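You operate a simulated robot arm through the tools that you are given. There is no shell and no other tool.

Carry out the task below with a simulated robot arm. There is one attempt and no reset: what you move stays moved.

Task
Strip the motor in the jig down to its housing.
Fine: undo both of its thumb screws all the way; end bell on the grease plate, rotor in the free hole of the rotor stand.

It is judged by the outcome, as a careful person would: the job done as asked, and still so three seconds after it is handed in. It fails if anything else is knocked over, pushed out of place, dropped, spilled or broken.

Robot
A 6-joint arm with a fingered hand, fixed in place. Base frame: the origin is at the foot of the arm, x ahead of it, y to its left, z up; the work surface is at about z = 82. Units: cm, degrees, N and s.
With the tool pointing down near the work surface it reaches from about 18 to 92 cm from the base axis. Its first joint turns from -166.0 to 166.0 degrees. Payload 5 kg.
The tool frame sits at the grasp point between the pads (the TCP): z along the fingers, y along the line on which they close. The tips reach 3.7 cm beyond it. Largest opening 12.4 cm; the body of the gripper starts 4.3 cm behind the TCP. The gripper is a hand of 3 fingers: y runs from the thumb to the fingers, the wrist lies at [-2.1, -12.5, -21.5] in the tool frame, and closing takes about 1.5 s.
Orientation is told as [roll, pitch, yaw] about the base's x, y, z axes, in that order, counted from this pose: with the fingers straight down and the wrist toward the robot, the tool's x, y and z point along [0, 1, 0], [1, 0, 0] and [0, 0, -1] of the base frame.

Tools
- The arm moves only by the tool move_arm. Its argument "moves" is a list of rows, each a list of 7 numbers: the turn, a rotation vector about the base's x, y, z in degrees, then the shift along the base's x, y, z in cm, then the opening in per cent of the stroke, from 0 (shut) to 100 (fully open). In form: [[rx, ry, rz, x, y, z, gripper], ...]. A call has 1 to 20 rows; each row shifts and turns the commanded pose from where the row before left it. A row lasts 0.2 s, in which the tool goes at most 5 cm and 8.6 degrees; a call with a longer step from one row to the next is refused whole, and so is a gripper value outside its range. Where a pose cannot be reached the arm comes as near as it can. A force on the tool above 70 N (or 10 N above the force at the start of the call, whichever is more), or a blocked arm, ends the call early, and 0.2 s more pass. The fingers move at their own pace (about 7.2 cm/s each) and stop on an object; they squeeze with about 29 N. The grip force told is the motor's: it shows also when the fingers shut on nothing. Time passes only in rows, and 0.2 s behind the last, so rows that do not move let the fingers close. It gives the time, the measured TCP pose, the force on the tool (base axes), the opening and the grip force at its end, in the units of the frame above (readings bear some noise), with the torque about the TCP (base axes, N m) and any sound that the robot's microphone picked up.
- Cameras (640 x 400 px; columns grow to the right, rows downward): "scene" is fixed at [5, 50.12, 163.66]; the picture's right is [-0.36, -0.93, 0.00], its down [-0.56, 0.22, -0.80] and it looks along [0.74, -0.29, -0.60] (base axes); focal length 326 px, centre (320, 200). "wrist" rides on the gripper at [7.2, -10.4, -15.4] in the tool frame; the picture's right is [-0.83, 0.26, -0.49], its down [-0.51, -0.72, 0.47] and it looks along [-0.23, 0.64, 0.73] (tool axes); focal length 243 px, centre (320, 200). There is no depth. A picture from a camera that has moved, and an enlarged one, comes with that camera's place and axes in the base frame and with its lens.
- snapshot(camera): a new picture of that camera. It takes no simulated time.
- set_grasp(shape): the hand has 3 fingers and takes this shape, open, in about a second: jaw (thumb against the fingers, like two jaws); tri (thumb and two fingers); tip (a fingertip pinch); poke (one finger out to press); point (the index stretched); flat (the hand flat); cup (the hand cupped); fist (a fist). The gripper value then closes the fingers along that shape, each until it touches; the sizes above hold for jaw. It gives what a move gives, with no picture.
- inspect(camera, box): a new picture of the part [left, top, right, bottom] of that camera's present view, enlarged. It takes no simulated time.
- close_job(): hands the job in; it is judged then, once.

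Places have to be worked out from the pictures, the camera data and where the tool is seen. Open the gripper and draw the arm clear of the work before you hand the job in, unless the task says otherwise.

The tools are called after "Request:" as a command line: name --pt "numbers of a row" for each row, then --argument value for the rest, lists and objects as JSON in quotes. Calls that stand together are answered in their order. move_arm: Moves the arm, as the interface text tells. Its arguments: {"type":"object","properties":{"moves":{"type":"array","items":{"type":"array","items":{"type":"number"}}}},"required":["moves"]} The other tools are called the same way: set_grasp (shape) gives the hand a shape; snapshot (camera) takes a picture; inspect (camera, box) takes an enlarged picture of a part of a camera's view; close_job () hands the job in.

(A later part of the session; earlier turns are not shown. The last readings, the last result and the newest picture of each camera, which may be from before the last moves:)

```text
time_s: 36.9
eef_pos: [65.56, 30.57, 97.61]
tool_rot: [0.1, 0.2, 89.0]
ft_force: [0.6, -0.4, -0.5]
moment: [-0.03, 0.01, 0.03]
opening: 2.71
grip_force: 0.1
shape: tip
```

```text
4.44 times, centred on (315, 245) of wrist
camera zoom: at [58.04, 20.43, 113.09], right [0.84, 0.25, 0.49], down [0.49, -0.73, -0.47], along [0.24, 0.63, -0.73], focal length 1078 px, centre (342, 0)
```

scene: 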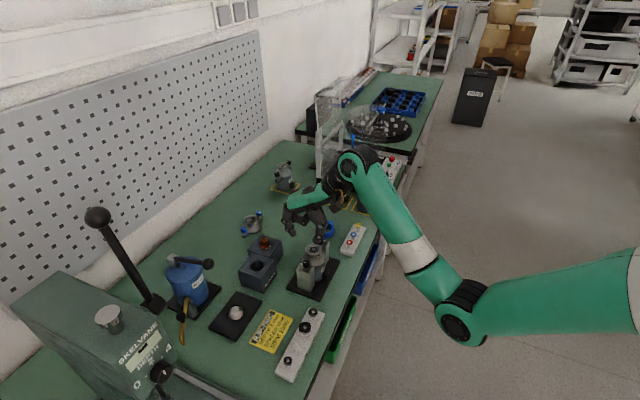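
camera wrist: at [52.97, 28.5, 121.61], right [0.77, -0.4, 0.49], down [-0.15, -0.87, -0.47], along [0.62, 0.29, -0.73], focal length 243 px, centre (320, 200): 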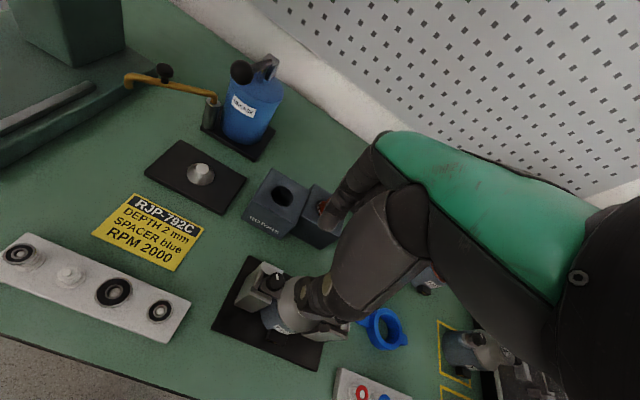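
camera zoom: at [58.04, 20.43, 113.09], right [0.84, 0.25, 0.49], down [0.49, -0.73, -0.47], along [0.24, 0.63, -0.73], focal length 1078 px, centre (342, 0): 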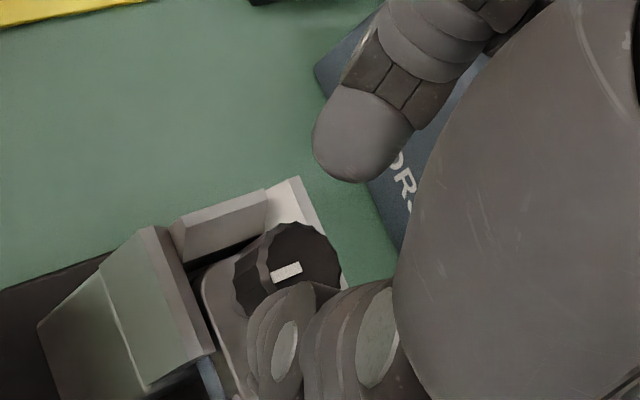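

The mark is unchanged at roughly 165–180° from the start. Either it slipped or the screw is at its stop. I regrip at the height that worked first and turn in small steps, watching the torque.

Request:
move_arm --pt "0 0 0 0 0 0.8 22" --pt "0 0 -8 0 0 0 22" --pt "0 0 -8 0 0 0 22" --pt "0 0 -8 0 0 0 22" --pt "0 0 -8 0 0 0 22" --pt "0 0 -8 0 0 0 22" --pt "0 0 -4 0 0 0 22" --pt "0 0 0 0 0 -1.2 22" --pt "0 0 0 0 0 -1.25 22" --pt "0 0 0 0 0 0 0" --pt "0 0 0 0 0 0 0" --pt "0 0 0 0 0 0 0" --pt "0 0 0 0 0 0 0"

Request:
inspect --camera "scene" --box '[295, 245, 320, 270]'

Request:
inspect --camera "wrist" --box '[270, 200, 360, 290]'

```text
time_s: 39.7
eef_pos: [65.68, 30.68, 96.04]
tool_rot: [-0.1, 0.0, 45.0]
ft_force: [-1.3, 0.9, -0.5]
moment: [0.04, 0.11, 0.01]
opening: 1.32
grip_force: 29.0
shape: tip
```

```text
16.00 times, centred on (308, 258) of scene
camera zoom: at [5.0, 50.12, 163.66], right [-0.36, -0.93, 0.0], down [-0.56, 0.22, -0.8], along [0.74, -0.29, -0.6], focal length 5215 px, centre (520, -720)
```

zoom: 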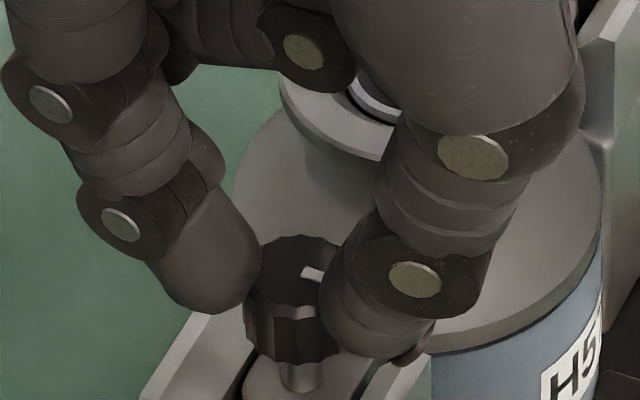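

```text
4.44 times, centred on (315, 245) of wrist
camera zoom: at [53.0, 28.48, 111.58], right [0.77, -0.4, 0.49], down [-0.15, -0.87, -0.47], along [0.62, 0.29, -0.73], focal length 1078 px, centre (342, 0)
```

zoom: 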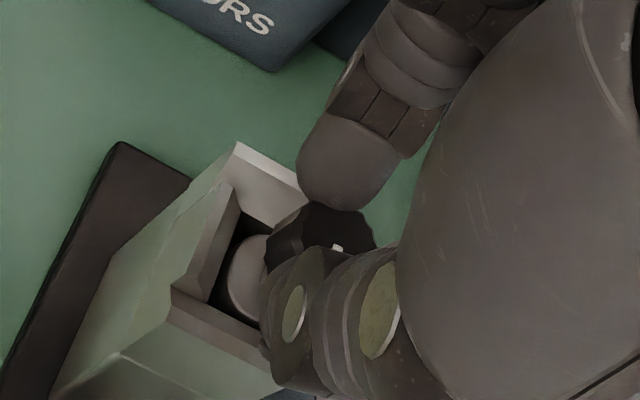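

The knob is gripped firmly on its sides. I turn 16° and read the torque and mark.

Request:
move_arm --pt "0 0 8 0 0 0 0" --pt "0 0 8 0 0 0 0"

Request:
inspect --camera "scene" --box '[295, 245, 320, 270]'

```text
time_s: 40.3
eef_pos: [65.71, 30.6, 96.12]
tool_rot: [0.0, -0.1, 61.0]
ft_force: [1.9, -3.1, 0.4]
moment: [-0.15, -0.05, -0.15]
opening: 1.33
grip_force: 29.5
shape: tip
```

```text
16.00 times, centred on (308, 258) of scene
camera zoom: at [5.0, 50.12, 163.66], right [-0.36, -0.93, 0.0], down [-0.56, 0.22, -0.8], along [0.74, -0.29, -0.6], focal length 5215 px, centre (520, -720)
```

zoom: 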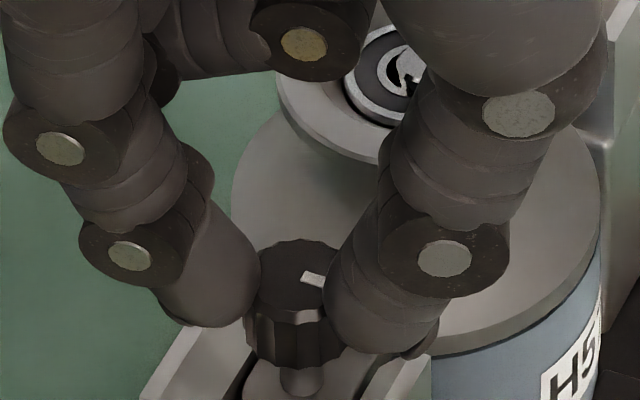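

The hand turned 16° but the mark hardly moved, with -0.15 N·m of torque, so the screw appears to be at a stop. As a diagnostic I turn back 24° to see whether the knob moves freely that way.

Request:
move_arm --pt "0 0 -8 0 0 0 0" --pt "0 0 -8 0 0 0 0" --pt "0 0 -8 0 0 0 0"

Request:
inspect --camera "scene" --box '[295, 245, 320, 270]'

```text
time_s: 41.1
eef_pos: [65.67, 30.61, 96.17]
tool_rot: [0.2, 0.1, 36.9]
ft_force: [-0.1, 0.8, -0.1]
moment: [0.03, -0.01, 0.01]
opening: 1.3
grip_force: 29.0
shape: tip
```

```text
16.00 times, centred on (308, 258) of scene
camera zoom: at [5.0, 50.12, 163.66], right [-0.36, -0.93, 0.0], down [-0.56, 0.22, -0.8], along [0.74, -0.29, -0.6], focal length 5215 px, centre (520, -720)
```

zoom: 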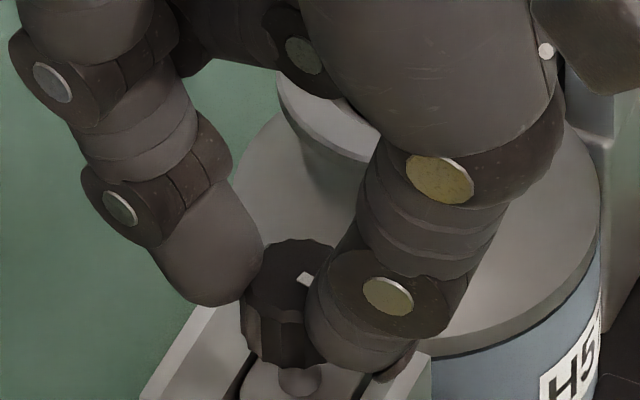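

Turning back was free (Mz about 0), while forward is blocked, so the counter-clockwise end stop has been reached. I turn back to the stop, then release and inspect.

Request:
move_arm --pt "0 0 8 0 0 0 0" --pt "0 0 8 0 0 0 0" --pt "0 0 8 0 0 0 0" --pt "0 0 6 0 0 0 0"

Request:
inspect --camera "scene" --box '[295, 245, 320, 270]'

Request:
move_arm --pt "0 0 0 0 0 0 22" --pt "0 0 0 0 0 0 22" --pt "0 0 0 0 0 2 30" --pt "0 0 0 0 0 4 30"

Request:
inspect --camera "scene" --box '[290, 235, 335, 280]'

Request:
inspect --camera "wrist" --box '[220, 200, 400, 360]'

```text
time_s: 42.1
eef_pos: [65.71, 30.51, 96.12]
tool_rot: [-0.1, 0.0, 67.0]
ft_force: [2.2, -1.5, 3.1]
moment: [-0.09, -0.04, -0.21]
opening: 1.33
grip_force: 28.9
shape: tip
```

```text
16.00 times, centred on (308, 258) of scene
camera zoom: at [5.0, 50.12, 163.66], right [-0.36, -0.93, 0.0], down [-0.56, 0.22, -0.8], along [0.74, -0.29, -0.6], focal length 5215 px, centre (520, -720)
```

zoom: 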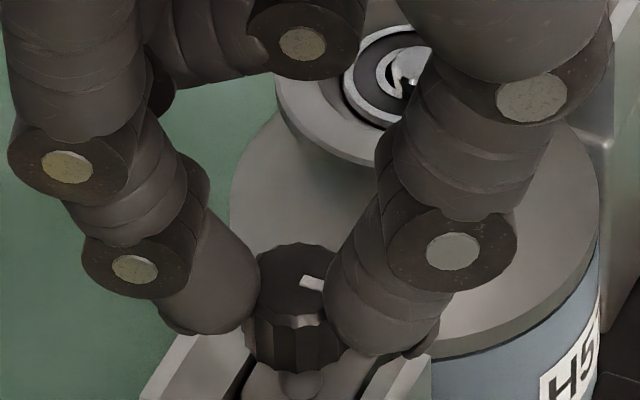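

```text
time_s: 43.1
eef_pos: [65.72, 30.61, 102.12]
tool_rot: [0.0, 0.0, 66.8]
ft_force: [0.6, -0.4, -0.1]
moment: [0.01, 0.0, -0.05]
opening: 3.68
grip_force: 0.0
shape: tip
```

```text
8.89 times, centred on (312, 258) of scene
camera zoom: at [5.0, 50.12, 163.66], right [-0.36, -0.93, 0.0], down [-0.56, 0.22, -0.8], along [0.74, -0.29, -0.6], focal length 2897 px, centre (387, -311)
```

zoom: 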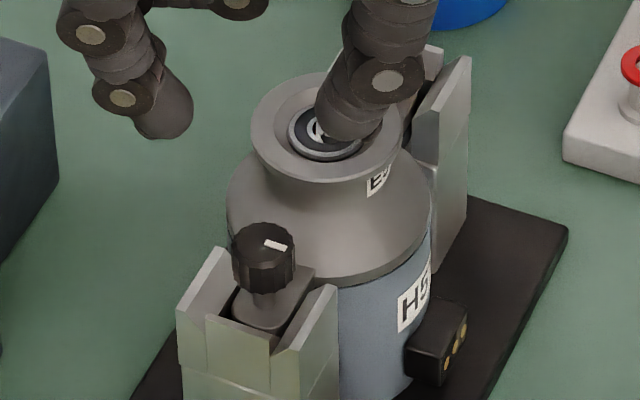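

```text
2.50 times, centred on (310, 280) of wrist
camera zoom: at [54.75, 23.94, 117.58], right [0.87, -0.08, 0.49], down [0.18, -0.86, -0.47], along [0.46, 0.5, -0.73], focal length 606 px, centre (345, 0)
```

zoom: 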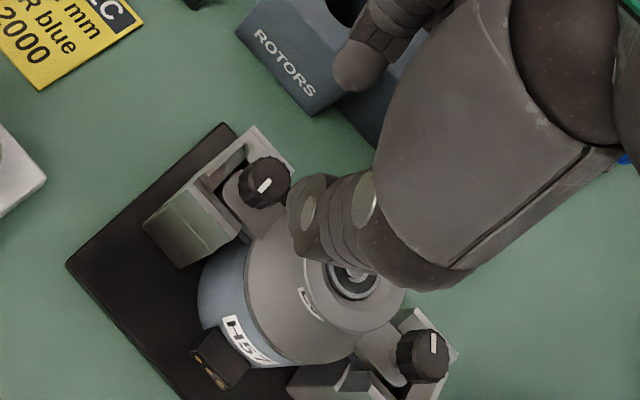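

The left screw is at its counter-clockwise stop. Now I go over the right knob at yaw 45; there I'll first test whether it starts at its clockwise (tight) stop, to confirm the direction.

Request:
move_arm --pt "0 0 -7.3 2.36 -2.36 0 36" --pt "0 0 -7.3 2.36 -2.36 0 36" --pt "0 0 -7.2 2.36 -2.34 0 36" --pt "0 0 0 0 0 -3 36" --pt "0 0 0 0 0 0 36"

Request:
inspect --camera "wrist" --box '[240, 180, 400, 320]'

Request:
inspect --camera "scene" --box '[295, 220, 345, 270]'

```text
time_s: 44.3
eef_pos: [72.76, 23.68, 99.18]
tool_rot: [0.0, 0.1, 45.2]
ft_force: [0.6, -0.7, -0.2]
moment: [0.0, 0.02, -0.03]
opening: 4.42
grip_force: 0.1
shape: tip
```

```text
2.86 times, centred on (320, 250) of wrist
camera zoom: at [60.08, 21.37, 114.51], right [0.77, -0.4, 0.49], down [-0.15, -0.87, -0.47], along [0.62, 0.29, -0.73], focal length 693 px, centre (320, 57)
```

zoom: 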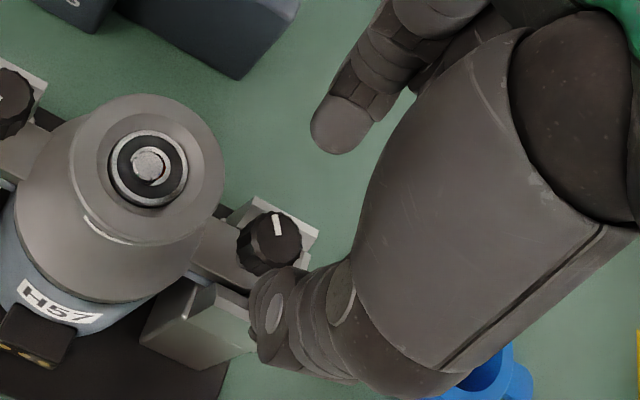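

```text
8.00 times, centred on (320, 245) of scene
camera zoom: at [5.0, 50.12, 163.66], right [-0.36, -0.93, 0.0], down [-0.56, 0.22, -0.8], along [0.74, -0.29, -0.6], focal length 2608 px, centre (320, -160)
```

zoom: 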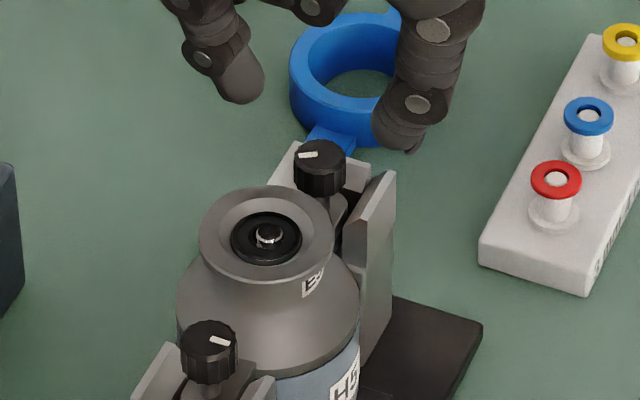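

The right knob is centred to within a few mm, with its mark pointing left like the left one did at first. I lower, close and check forces.

Request:
move_arm --pt "0 0 0 0.1 -0.05 -1.6 30" --pt "0 0 0 0 0 -1.45 22" --pt "0 0 0 0 0 0 0" --pt "0 0 0 0 0 0 0" --pt "0 0 0 0 0 0 0" --pt "0 0 0 0 0 0 0"

Request:
inspect --camera "wrist" --box '[270, 200, 360, 290]'

Request:
inspect --camera "scene" --box '[305, 225, 335, 255]'

```text
time_s: 45.7
eef_pos: [72.87, 23.5, 96.02]
tool_rot: [0.0, 0.1, 45.2]
ft_force: [-2.1, 0.8, 0.1]
moment: [0.0, 0.09, 0.0]
opening: 1.35
grip_force: 29.4
shape: tip
```

```text
4.44 times, centred on (315, 245) of wrist
camera zoom: at [60.17, 21.3, 111.47], right [0.77, -0.4, 0.49], down [-0.15, -0.87, -0.47], along [0.62, 0.29, -0.73], focal length 1078 px, centre (342, 0)
```

zoom: 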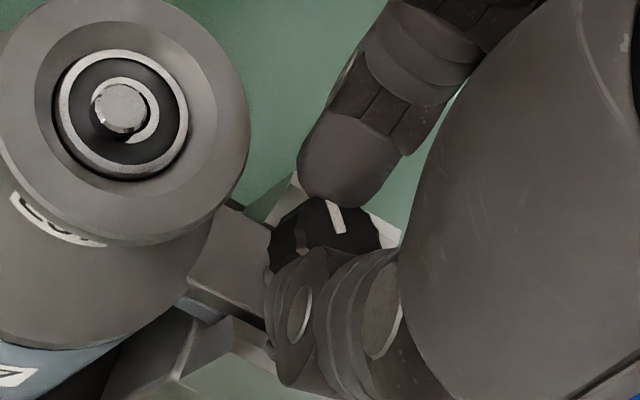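

```text
13.33 times, centred on (320, 240) of scene
camera zoom: at [5.0, 50.12, 163.66], right [-0.36, -0.93, 0.0], down [-0.56, 0.22, -0.8], along [0.74, -0.29, -0.6], focal length 4346 px, centre (320, -333)
```

zoom: 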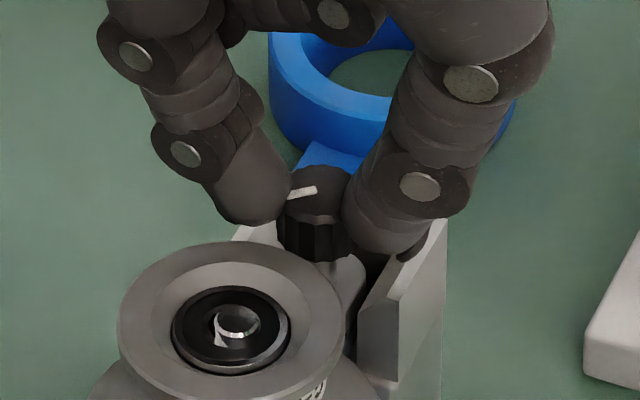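

Firm grip. As a direction test I turn 12° clockwise; a tight screw should resist.

Request:
move_arm --pt "0 0 -6 0 0 0 0" --pt "0 0 -6 0 0 0 0"

Request:
inspect --camera "scene" --box '[305, 225, 335, 255]'

```text
time_s: 46.3
eef_pos: [72.8, 23.49, 96.15]
tool_rot: [0.0, 0.1, 33.2]
ft_force: [-2.2, 0.6, -1.5]
moment: [0.04, 0.07, 0.01]
opening: 1.37
grip_force: 29.3
shape: tip
```

```text
13.33 times, centred on (320, 240) of scene
camera zoom: at [5.0, 50.12, 163.66], right [-0.36, -0.93, 0.0], down [-0.56, 0.22, -0.8], along [0.74, -0.29, -0.6], focal length 4346 px, centre (320, -333)
```

zoom: 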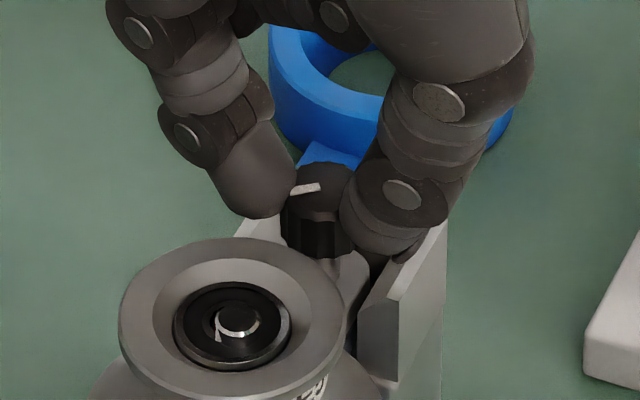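

The mark has not followed clockwise, but the torque is still small. I turn another 16° clockwise to make sure.

Request:
move_arm --pt "0 0 -8 0 0 0 0" --pt "0 0 -8 0 0 0 0"

Request:
inspect --camera "scene" --box '[305, 225, 335, 255]'

Request:
inspect --camera "wrist" --box '[270, 200, 360, 290]'

```text
time_s: 46.9
eef_pos: [72.83, 23.6, 95.96]
tool_rot: [-0.1, 0.0, 17.1]
ft_force: [-1.1, 2.2, -2.9]
moment: [0.08, 0.05, 0.05]
opening: 1.31
grip_force: 29.0
shape: tip
```

```text
13.33 times, centred on (320, 240) of scene
camera zoom: at [5.0, 50.12, 163.66], right [-0.36, -0.93, 0.0], down [-0.56, 0.22, -0.8], along [0.74, -0.29, -0.6], focal length 4346 px, centre (320, -333)
```

zoom: 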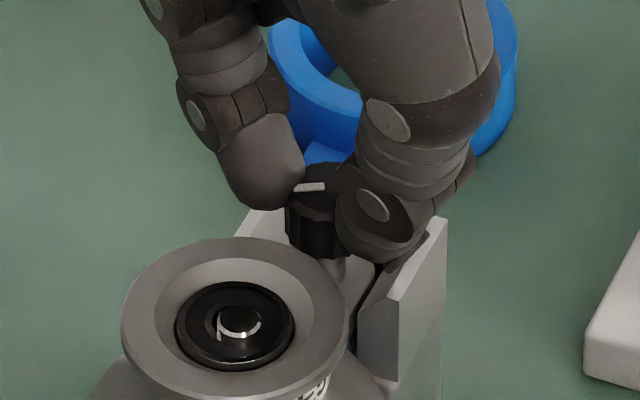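

```text
4.44 times, centred on (315, 245) of wrist
camera zoom: at [60.54, 27.52, 111.49], right [0.5, -0.72, 0.49], down [-0.54, -0.7, -0.47], along [0.68, -0.03, -0.73], focal length 1078 px, centre (342, 0)
```

zoom: 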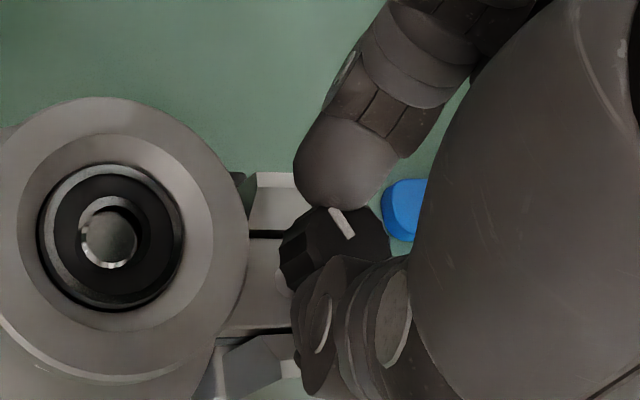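

Clockwise is solidly blocked and the bell even shifts a hair, so clockwise is tight and counter-clockwise is undo. Now I turn counter-clockwise.

Request:
move_arm --pt "0 0 8 0 0 0 0" --pt "0 0 8 0 0 0 0" --pt "0 0 8 0 0 0 0" --pt "0 0 8 0 0 0 0" --pt "0 0 8 0 0 0 0" --pt "0 0 8 0 0 0 0" --pt "0 0 8 0 0 0 0" --pt "0 0 8 0 0 0 0"

Request:
inspect --camera "scene" --box '[305, 225, 335, 255]'

```text
time_s: 48.7
eef_pos: [72.88, 23.47, 95.97]
tool_rot: [0.1, 0.0, 81.4]
ft_force: [-7.4, -8.2, -0.1]
moment: [-0.33, 0.14, -0.09]
opening: 1.3
grip_force: 28.9
shape: tip
```

```text
13.33 times, centred on (320, 240) of scene
camera zoom: at [5.0, 50.12, 163.66], right [-0.36, -0.93, 0.0], down [-0.56, 0.22, -0.8], along [0.74, -0.29, -0.6], focal length 4346 px, centre (320, -333)
```

zoom: 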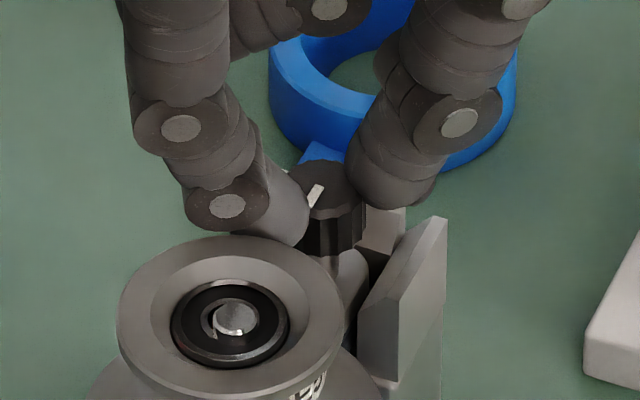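

The mark has turned about 60° with the hand. I release, go back and take another stroke.

Request:
move_arm --pt "0 0 8 0 0 0 0" --pt "0 0 0 0 0 0 20" --pt "0 0 0 0 0 0 20" --pt "0 0 0 0 0 2.6 20" --pt "0 0 -8 0 0 0 20" --pt "0 0 -8 0 0 0 20" --pt "0 0 -8 0 0 0 20" --pt "0 0 -8 0 0 0 20" --pt "0 0 -8 0 0 0 20" --pt "0 0 -8 0 0 0 20" --pt "0 0 -8 0 0 0 20" --pt "0 0 -8 0 0 0 20" --pt "0 0 -8 0 0 0 20" --pt "0 0 -8 0 0 0 20" --pt "0 0 -8 0 0 0 20" --pt "0 0 0 0 0 -1.3 20" --pt "0 0 0 0 0 -1.3 20" --pt "0 0 0 0 0 0 20"

Request:
inspect --camera "wrist" --box '[270, 200, 360, 290]'

```text
time_s: 52.5
eef_pos: [72.85, 23.62, 96.02]
tool_rot: [-0.1, 0.0, 1.3]
ft_force: [-0.2, -1.1, 0.6]
moment: [0.01, 0.0, 0.01]
opening: 2.46
grip_force: 0.1
shape: tip
```

```text
4.44 times, centred on (315, 245) of wrist
camera zoom: at [62.03, 30.72, 111.5], right [0.28, -0.82, 0.49], down [-0.71, -0.52, -0.47], along [0.65, -0.22, -0.73], focal length 1078 px, centre (342, 0)
```

zoom: 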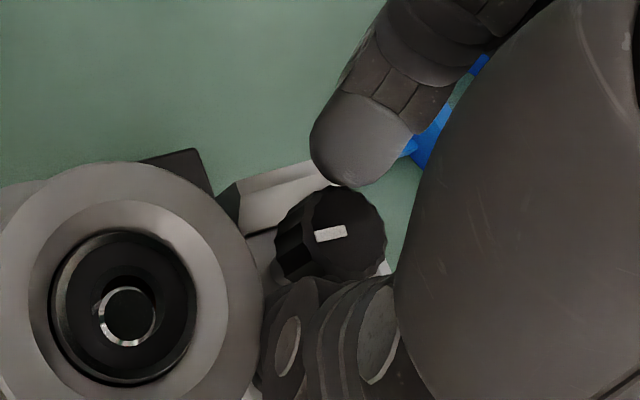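

Centred and with no contact. I grip and turn about 88°, then check the mark.

Request:
move_arm --pt "0 0 0 0 0 0 0" --pt "0 0 0 0 0 0 0" --pt "0 0 0 0 0 0 0" --pt "0 0 8 0 0 0 0" --pt "0 0 8 0 0 0 0" --pt "0 0 8 0 0 0 0" --pt "0 0 8 0 0 0 0" --pt "0 0 8 0 0 0 0" --pt "0 0 8 0 0 0 0" --pt "0 0 8 0 0 0 0"

Request:
inspect --camera "scene" --box '[305, 225, 335, 255]'

```text
time_s: 54.7
eef_pos: [72.78, 23.54, 95.98]
tool_rot: [0.0, 0.0, 57.4]
ft_force: [-8.5, 1.5, 0.1]
moment: [-0.08, 0.24, -0.06]
opening: 1.78
grip_force: 29.3
shape: tip
```

```text
13.33 times, centred on (320, 240) of scene
camera zoom: at [5.0, 50.12, 163.66], right [-0.36, -0.93, 0.0], down [-0.56, 0.22, -0.8], along [0.74, -0.29, -0.6], focal length 4346 px, centre (320, -333)
```

zoom: 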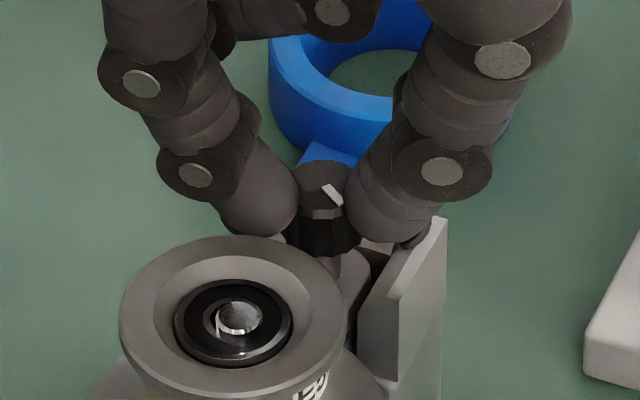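

The mark is now at about 177°. I keep turning in small steps while watching it.

Request:
move_arm --pt "0 0 8 0 0 0 0" --pt "0 0 8 0 0 0 0" --pt "0 0 8 0 0 0 0"

Request:
inspect --camera "scene" --box '[305, 225, 335, 255]'

Request:
inspect --camera "wrist" --box '[270, 200, 360, 290]'

```text
time_s: 55.5
eef_pos: [72.92, 23.34, 96.14]
tool_rot: [-0.1, 0.0, 81.4]
ft_force: [-3.4, -4.4, 2.3]
moment: [-0.21, 0.14, -0.05]
opening: 1.79
grip_force: 29.2
shape: tip
```

```text
13.33 times, centred on (320, 240) of scene
camera zoom: at [5.0, 50.12, 163.66], right [-0.36, -0.93, 0.0], down [-0.56, 0.22, -0.8], along [0.74, -0.29, -0.6], focal length 4346 px, centre (320, -333)
```

zoom: 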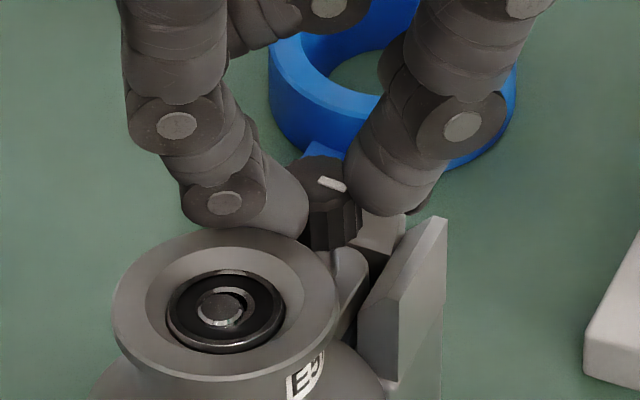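

```text
4.44 times, centred on (315, 245) of wrist
camera zoom: at [63.88, 14.36, 111.55], right [0.86, 0.13, 0.49], down [0.39, -0.79, -0.47], along [0.33, 0.6, -0.73], focal length 1078 px, centre (342, 0)
```

zoom: 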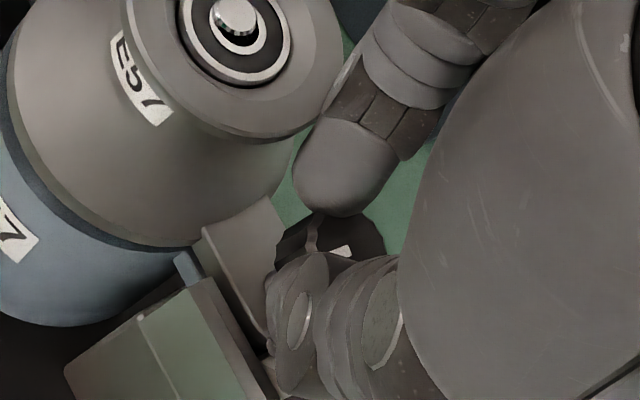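

The mark reached about 213°, the same as the left screw's stop, and now the bell itself starts to shift, so both screws are undone to their stops. I ease back a bit, release and lift to look.

Request:
move_arm --pt "0 0 -6 0 0 0 0" --pt "0 0 0 0 0 0 0" --pt "0 0 0 0 0 0 20" --pt "0 0 0 0 0 0 20" --pt "0 0 0 0 0 2 20" --pt "0 0 0 0 0 4 40" --pt "0 0 0 0 0 4 40"

Request:
inspect --camera "scene" --box '[285, 220, 345, 300]'

Request:
inspect --camera "wrist" --box '[200, 200, 380, 360]'

```text
time_s: 57.1
eef_pos: [72.68, 23.65, 106.06]
tool_rot: [0.2, -0.1, 75.2]
ft_force: [-0.5, 0.4, 0.3]
moment: [-0.01, -0.03, 0.02]
opening: 4.92
grip_force: 0.1
shape: tip
```

```text
5.00 times, centred on (315, 260) of scene
camera zoom: at [5.0, 50.12, 163.66], right [-0.36, -0.93, 0.0], down [-0.56, 0.22, -0.8], along [0.74, -0.29, -0.6], focal length 1630 px, centre (345, -100)
```

zoom: 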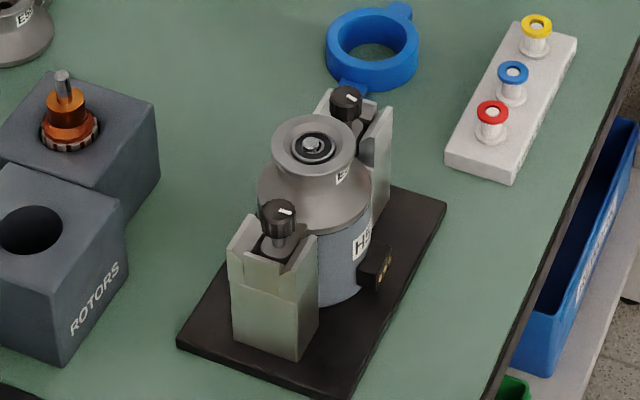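

```text
2.50 times, centred on (290, 280) of wrist
camera zoom: at [62.93, 15.45, 121.58], right [0.87, 0.04, 0.49], down [0.31, -0.83, -0.47], along [0.39, 0.56, -0.73], focal length 606 px, centre (395, 0)
```

zoom: 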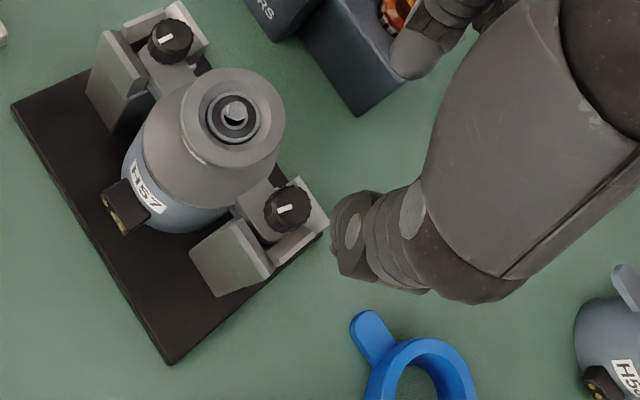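

I compare both marks closely.

Request:
inspect --camera "scene" --box '[314, 230, 334, 250]'

Request:
inspect --camera "scene" --box '[298, 250, 318, 270]'

Request:
inspect --camera "wrist" --box '[200, 200, 340, 300]'

```text
16.00 times, centred on (324, 240) of scene
camera zoom: at [5.0, 50.12, 163.66], right [-0.36, -0.93, 0.0], down [-0.56, 0.22, -0.8], along [0.74, -0.29, -0.6], focal length 5215 px, centre (256, -440)
```

zoom: 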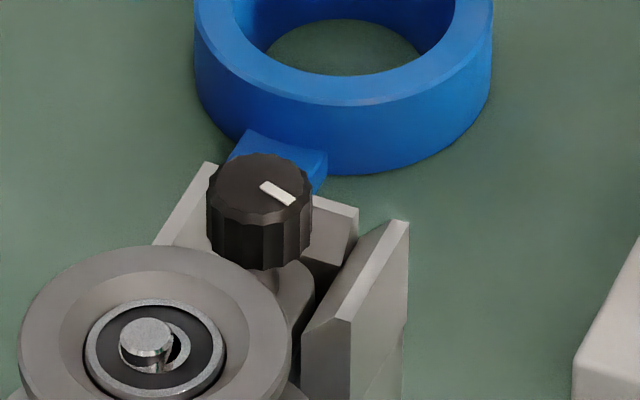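

```text
16.00 times, centred on (308, 260) of scene
camera zoom: at [5.0, 50.12, 163.66], right [-0.36, -0.93, 0.0], down [-0.56, 0.22, -0.8], along [0.74, -0.29, -0.6], focal length 5215 px, centre (512, -760)
```

zoom: 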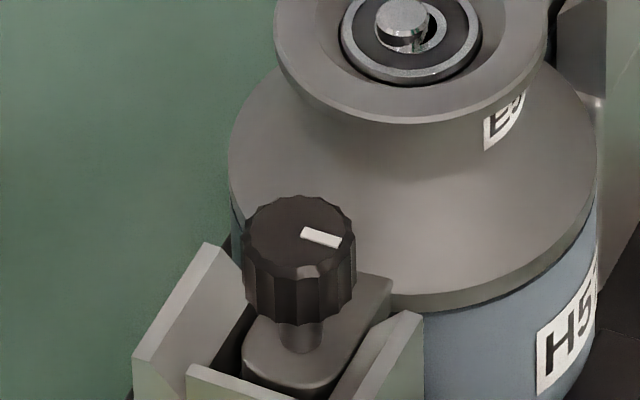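

```text
4.00 times, centred on (270, 250) of wrist
camera zoom: at [62.93, 15.45, 121.58], right [0.87, 0.04, 0.49], down [0.31, -0.83, -0.47], along [0.39, 0.56, -0.73], focal length 970 px, centre (520, 0)
```

zoom: 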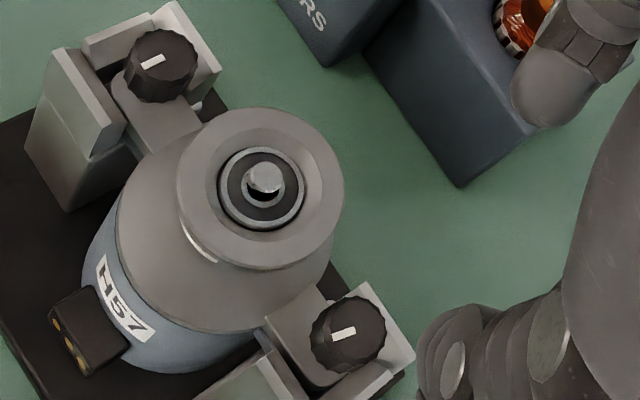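

The right mark lags the left by 10–15°. I regrip the right knob and turn a bit more to find its stop.

Request:
move_arm --pt "0 0 -8 0 0 -2.5 22" --pt "0 0 -8 0 0 -2.5 22" --pt "0 0 -8 0 0 -2.5 22" --pt "0 0 -8 0 0 0 22" --pt "0 0 -8 0 0 0 22" --pt "0 0 -5 0.05 0 -1.3 22" --pt "0 0 0 0 0 -1.25 22" --pt "0 0 0 0 0 0 0" --pt "0 0 0 0 0 0 0" --pt "0 0 0 0 0 0 0" --pt "0 0 0 0 0 0 0"

Request:
inspect --camera "scene" --box '[305, 225, 335, 255]'

Request:
move_arm --pt "0 0 8 0 0 0 0" --pt "0 0 8 0 0 0 0"

Request:
inspect --camera "scene" --box '[305, 225, 335, 255]'

```text
time_s: 59.5
eef_pos: [72.83, 23.62, 95.93]
tool_rot: [0.0, 0.0, 30.2]
ft_force: [-1.2, 0.8, -0.8]
moment: [0.03, 0.08, 0.0]
opening: 1.24
grip_force: 29.1
shape: tip
```

```text
13.33 times, centred on (320, 240) of scene
camera zoom: at [5.0, 50.12, 163.66], right [-0.36, -0.93, 0.0], down [-0.56, 0.22, -0.8], along [0.74, -0.29, -0.6], focal length 4346 px, centre (320, -333)
```

zoom: 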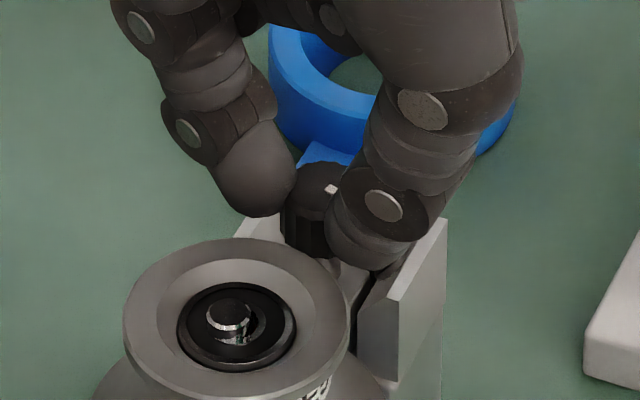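

```text
time_s: 60.1
eef_pos: [72.9, 23.62, 95.95]
tool_rot: [0.0, 0.0, 46.2]
ft_force: [-4.3, 0.5, -0.1]
moment: [-0.05, 0.15, -0.01]
opening: 1.22
grip_force: 29.0
shape: tip
```

```text
13.33 times, centred on (320, 240) of scene
camera zoom: at [5.0, 50.12, 163.66], right [-0.36, -0.93, 0.0], down [-0.56, 0.22, -0.8], along [0.74, -0.29, -0.6], focal length 4346 px, centre (320, -333)
```

zoom: 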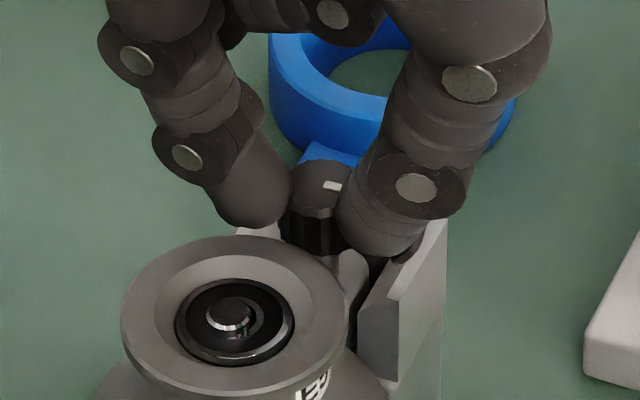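

It still turns freely. I continue another 16°.

Request:
move_arm --pt "0 0 8 0 0 0 0" --pt "0 0 8 0 0 0 0"

Request:
inspect --camera "scene" --box '[305, 225, 335, 255]'

Request:
move_arm --pt "0 0 8 0 0 0 0" --pt "0 0 8 0 0 0 0"

Request:
inspect --camera "scene" --box '[305, 225, 335, 255]'

```text
time_s: 60.7
eef_pos: [72.8, 23.42, 96.05]
tool_rot: [0.0, 0.1, 62.3]
ft_force: [-1.0, -4.6, 0.6]
moment: [-0.14, 0.03, -0.12]
opening: 1.27
grip_force: 28.8
shape: tip
```

```text
13.33 times, centred on (320, 240) of scene
camera zoom: at [5.0, 50.12, 163.66], right [-0.36, -0.93, 0.0], down [-0.56, 0.22, -0.8], along [0.74, -0.29, -0.6], focal length 4346 px, centre (320, -333)
```

zoom: 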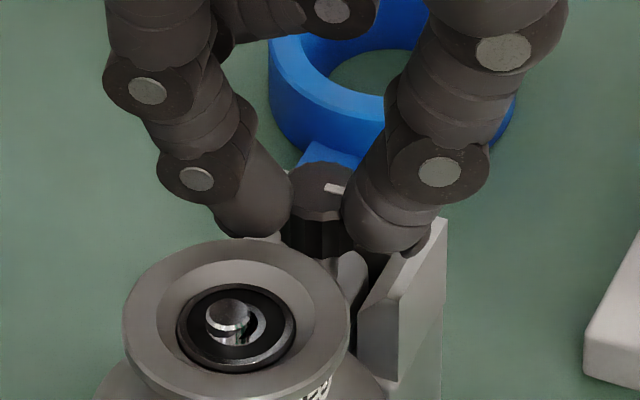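

```text
time_s: 61.3
eef_pos: [72.84, 23.59, 95.95]
tool_rot: [0.0, 0.0, 78.4]
ft_force: [-1.6, -3.2, 1.6]
moment: [-0.11, 0.06, -0.12]
opening: 1.22
grip_force: 28.8
shape: tip
```

```text
13.33 times, centred on (320, 240) of scene
camera zoom: at [5.0, 50.12, 163.66], right [-0.36, -0.93, 0.0], down [-0.56, 0.22, -0.8], along [0.74, -0.29, -0.6], focal length 4346 px, centre (320, -333)
```

zoom: 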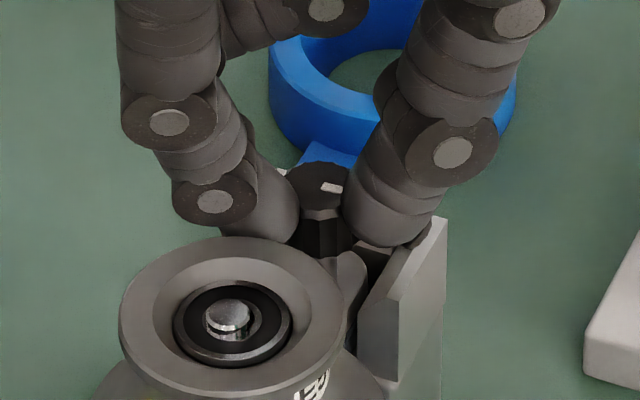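

The mark no longer advances and Mz is about -0.12, so the right screw is at its stop too. I release, lift clear and study the bell's profile on the identical spare.

Request:
move_arm --pt "0 0 0 0 0 0 20" --pt "0 0 0 0 0 0 20" --pt "0 0 0 0 0 2 20" --pt "0 0 0 0 0 4 40" --pt "0 0 -8 0 0 4 40" --pt "0 0 -8 0 0 1 40" --pt "0 0 -8 0 0 0 40" --pt "0 0 -8 0 0 0 40"

Request:
inspect --camera "scene" --box '[230, 200, 275, 245]'

Request:
inspect --camera "wrist" --box '[130, 180, 330, 340]'

Request:
inspect --camera "scene" --box '[290, 230, 335, 275]'

```text
time_s: 63.1
eef_pos: [72.89, 23.54, 106.95]
tool_rot: [0.0, 0.0, 46.1]
ft_force: [0.0, 0.4, 0.7]
moment: [0.02, 0.0, -0.03]
opening: 4.92
grip_force: 0.1
shape: tip
```

```text
8.89 times, centred on (252, 222) of scene
camera zoom: at [5.0, 50.12, 163.66], right [-0.36, -0.93, 0.0], down [-0.56, 0.22, -0.8], along [0.74, -0.29, -0.6], focal length 2897 px, centre (920, 0)
```

zoom: 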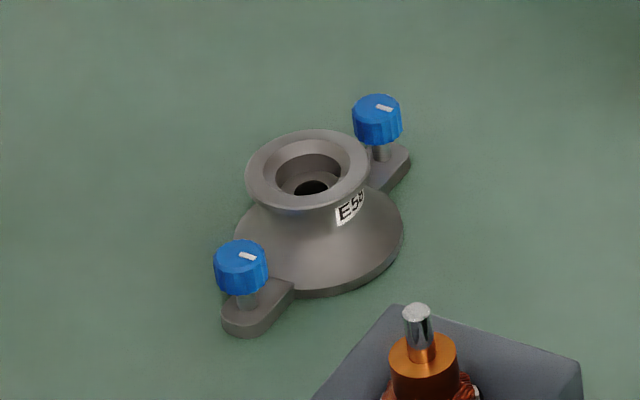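

```text
2.50 times, centred on (230, 260) of wrist
camera zoom: at [60.24, 21.17, 122.45], right [0.78, -0.39, 0.49], down [-0.14, -0.87, -0.47], along [0.61, 0.3, -0.73], focal length 606 px, centre (545, 50)
```

zoom: 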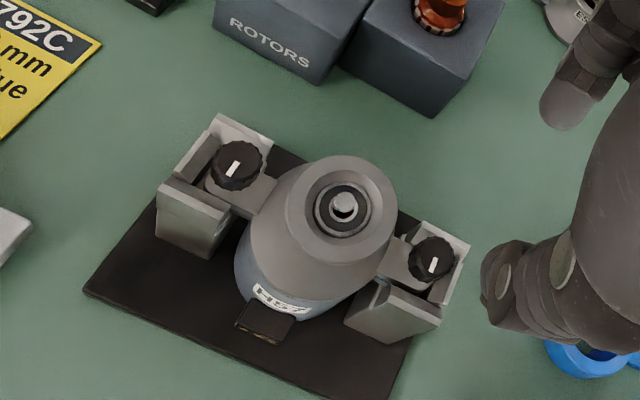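

```text
8.89 times, centred on (312, 252) of scene
camera zoom: at [5.0, 50.12, 163.66], right [-0.36, -0.93, 0.0], down [-0.56, 0.22, -0.8], along [0.74, -0.29, -0.6], focal length 2897 px, centre (387, -267)
```

zoom: 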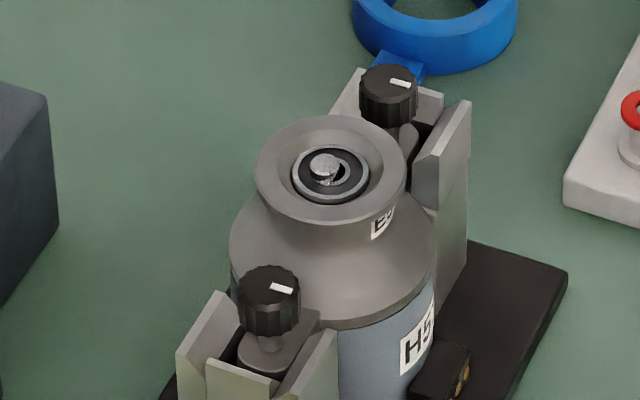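

Both screws now match. The bell has a narrow neck under its rim (rim radius about 2.5), which is good for a jaw grip. A grease-pump ball hangs near (66, 56, z 102), so I'll have to slide in under it later. I set jaw and move over the hub at yaw 45.

Request:
set_grasp --shape "jaw"

Request:
move_arm --pt "0 0 -1.1 -1.8 1.78 0 60" --pt "0 0 0 -1.8 1.78 0 60" --pt "0 0 0 0 0 -1 60" --pt "0 0 0 0 0 0 60" --pt "0 0 0 0 0 0 60"

Request:
inspect --camera "scene" --box '[260, 170, 360, 290]'

Request:
inspect --camera "wrist" --box '[220, 180, 400, 340]'

```text
time_s: 64.0
eef_pos: [72.83, 23.49, 106.99]
tool_rot: [0.0, 0.0, 46.2]
ft_force: [0.4, -0.1, 0.7]
moment: [0.0, 0.0, -0.03]
opening: 12.36
grip_force: 0.1
shape: jaw
```

```text
time_s: 65.2
eef_pos: [69.15, 27.02, 106.01]
tool_rot: [0.1, -0.1, 45.2]
ft_force: [0.1, -0.6, -0.8]
moment: [-0.03, 0.02, -0.03]
opening: 7.5
grip_force: 0.1
shape: jaw
```

```text
3.33 times, centred on (310, 230) of scene
camera zoom: at [5.0, 50.12, 163.66], right [-0.36, -0.93, 0.0], down [-0.56, 0.22, -0.8], along [0.74, -0.29, -0.6], focal length 1086 px, centre (353, 100)
```

zoom: 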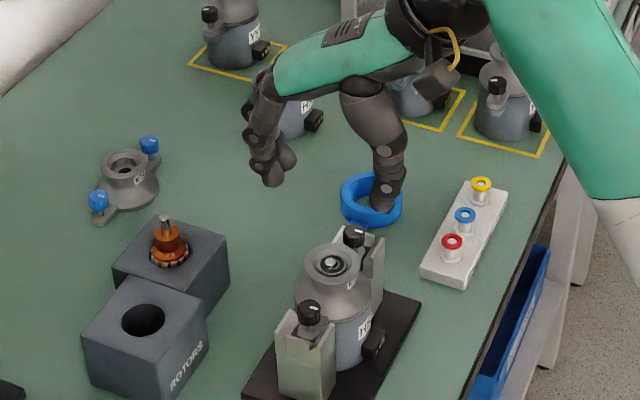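

```text
2.50 times, centred on (310, 260) of wrist
camera zoom: at [56.55, 24.93, 121.41], right [0.77, -0.4, 0.49], down [-0.15, -0.87, -0.47], along [0.62, 0.29, -0.73], focal length 606 px, centre (345, 50)
```

zoom: 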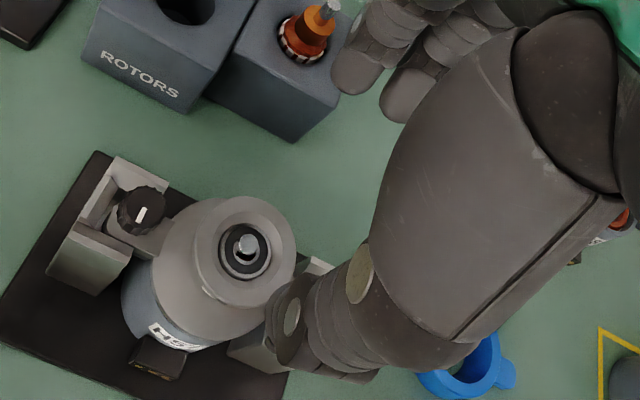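

The hub is centred under the hand. I descend to 2 cm above the grip height and check clearance.

Request:
move_arm --pt "0 0 0 0.1 0 -3.0 60" --pt "0 0 0 0 0 -3.0 60" --pt "0 0 0 0 0 -2.5 60" --pt "0 0 0 0 0 0 60"

Request:
inspect --camera "scene" --box '[275, 190, 355, 290]'

Request:
inspect --camera "wrist" --box '[220, 180, 400, 340]'

```text
time_s: 66.2
eef_pos: [69.37, 27.21, 97.47]
tool_rot: [0.2, 0.0, 45.1]
ft_force: [-1.0, 0.2, 1.1]
moment: [-0.02, 0.05, 0.04]
opening: 7.49
grip_force: 0.1
shape: jaw
```

```text
4.00 times, centred on (315, 240) of scene
camera zoom: at [5.0, 50.12, 163.66], right [-0.36, -0.93, 0.0], down [-0.56, 0.22, -0.8], along [0.74, -0.29, -0.6], focal length 1304 px, centre (340, 40)
```

zoom: 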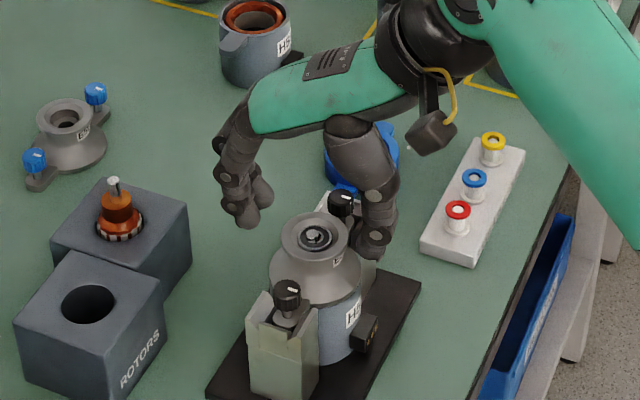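

```text
2.50 times, centred on (310, 260) of wrist
camera zoom: at [56.74, 24.95, 112.91], right [0.77, -0.4, 0.49], down [-0.15, -0.87, -0.47], along [0.62, 0.29, -0.73], focal length 606 px, centre (345, 50)
```

zoom: 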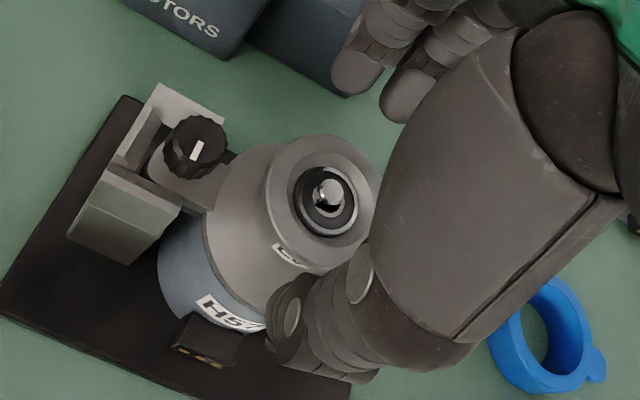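

Alignment is within 1–2 mm. I lower 1.9 cm and close on the neck under the rim.

Request:
move_arm --pt "0 0 0 0 0 -1.0 60" --pt "0 0 0 0 0 -0.9 60" --pt "0 0 0 0 0 0 40" --pt "0 0 0 0 0 0 20" --pt "0 0 0 0 0 0 0" --pt "0 0 0 0 0 0 0" --pt "0 0 0 0 0 0 0" --pt "0 0 0 0 0 0 0"

Request:
inspect --camera "scene" --box '[290, 210, 340, 270]'

Request:
inspect --camera "wrist" --box '[220, 180, 400, 340]'

```text
time_s: 68.0
eef_pos: [69.47, 27.13, 95.57]
tool_rot: [0.0, 0.0, 45.0]
ft_force: [-2.3, -1.8, -3.0]
moment: [-0.08, 0.12, -0.08]
opening: 3.98
grip_force: 29.0
shape: jaw
```

```text
6.67 times, centred on (315, 240) of scene
camera zoom: at [5.0, 50.12, 163.66], right [-0.36, -0.93, 0.0], down [-0.56, 0.22, -0.8], along [0.74, -0.29, -0.6], focal length 2173 px, centre (353, -67)
```

zoom: 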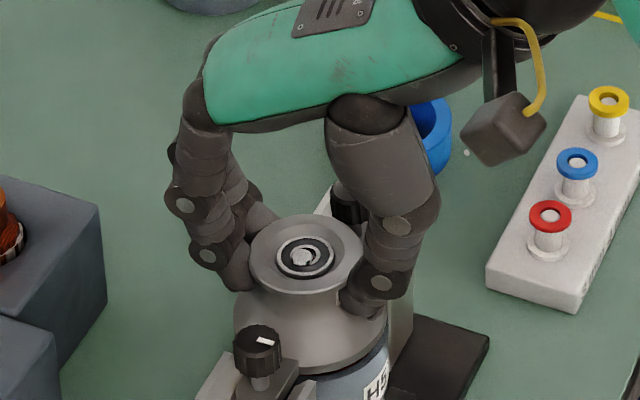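

```text
2.50 times, centred on (310, 260) of wrist
camera zoom: at [56.73, 24.93, 111.01], right [0.77, -0.4, 0.49], down [-0.15, -0.87, -0.47], along [0.62, 0.29, -0.73], focal length 606 px, centre (345, 50)
```

zoom: 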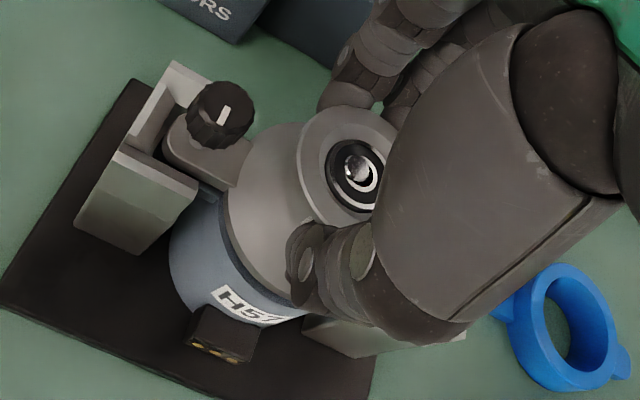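

The neck is gripped (opening 3.98) under the rim. I lift gently 1.5 cm and check.

Request:
move_arm --pt "0 0 0 0 0 0.5 0" --pt "0 0 0 0 0 0.5 0" --pt "0 0 0 0 0 0.5 0"

Request:
inspect --camera "scene" --box '[285, 210, 345, 290]'

```text
time_s: 68.8
eef_pos: [69.34, 27.1, 97.19]
tool_rot: [0.1, 0.0, 45.1]
ft_force: [-0.1, -0.1, -0.7]
moment: [0.01, 0.01, -0.01]
opening: 3.97
grip_force: 29.0
shape: jaw
```

```text
5.00 times, centred on (315, 250) of scene
camera zoom: at [5.0, 50.12, 163.66], right [-0.36, -0.93, 0.0], down [-0.56, 0.22, -0.8], along [0.74, -0.29, -0.6], focal length 1630 px, centre (345, -50)
```

zoom: 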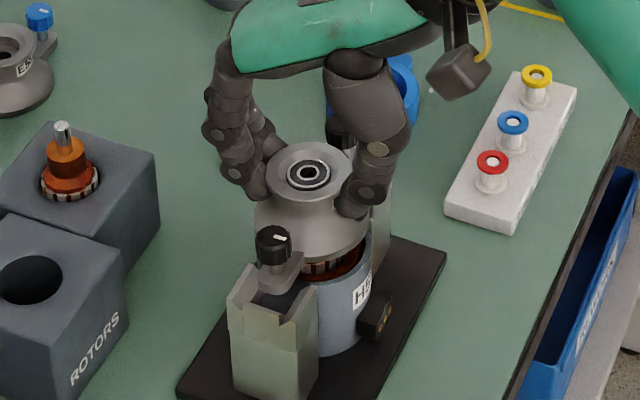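

The bell comes off cleanly with its screws, leaving the rotor in the housing. I lift clear and carry it to a staging point short of the grease plate, away from the pump ball.

Request:
move_arm --pt "0 0 0 0 0 1.5 0" --pt "0 0 0 0 0 2.5 0" --pt "0 0 0 0 0 3 0" --pt "0 0 0 0 0 3 0" --pt "0 0 0 -2.5 2.8 0 0" --pt "0 0 0 -2.5 2.8 0 0" --pt "0 0 0 -2.5 2.8 0 0" --pt "0 0 0 -2.5 2.8 0 0" --pt "0 0 0 -2.5 2.8 0 0" --pt "0 0 0 -2.3 2.8 0 0" --pt "0 0 0 0 0 0 0"

Request:
snapshot --camera "wrist"

Request:
snapshot --camera "scene"

```text
time_s: 71.2
eef_pos: [54.47, 44.02, 107.09]
tool_rot: [-0.1, 0.0, 45.2]
ft_force: [0.4, -0.6, -1.3]
moment: [0.01, 0.01, 0.01]
opening: 3.95
grip_force: 29.3
shape: jaw
```

```text
taken
camera wrist: at [41.89, 41.84, 122.54], right [0.77, -0.4, 0.49], down [-0.15, -0.87, -0.47], along [0.62, 0.29, -0.73], focal length 243 px, centre (320, 200)
```

wrist: 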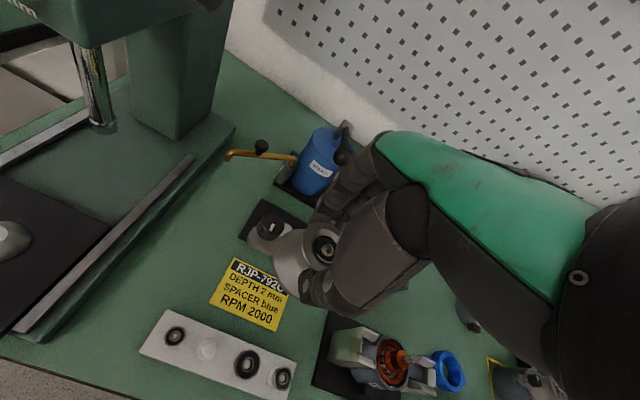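

```text
taken
```

scene: 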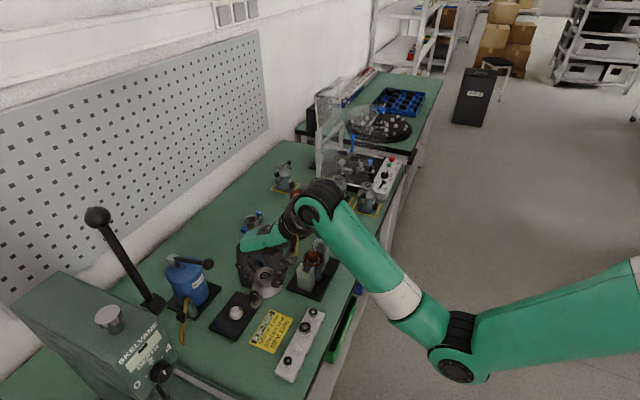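

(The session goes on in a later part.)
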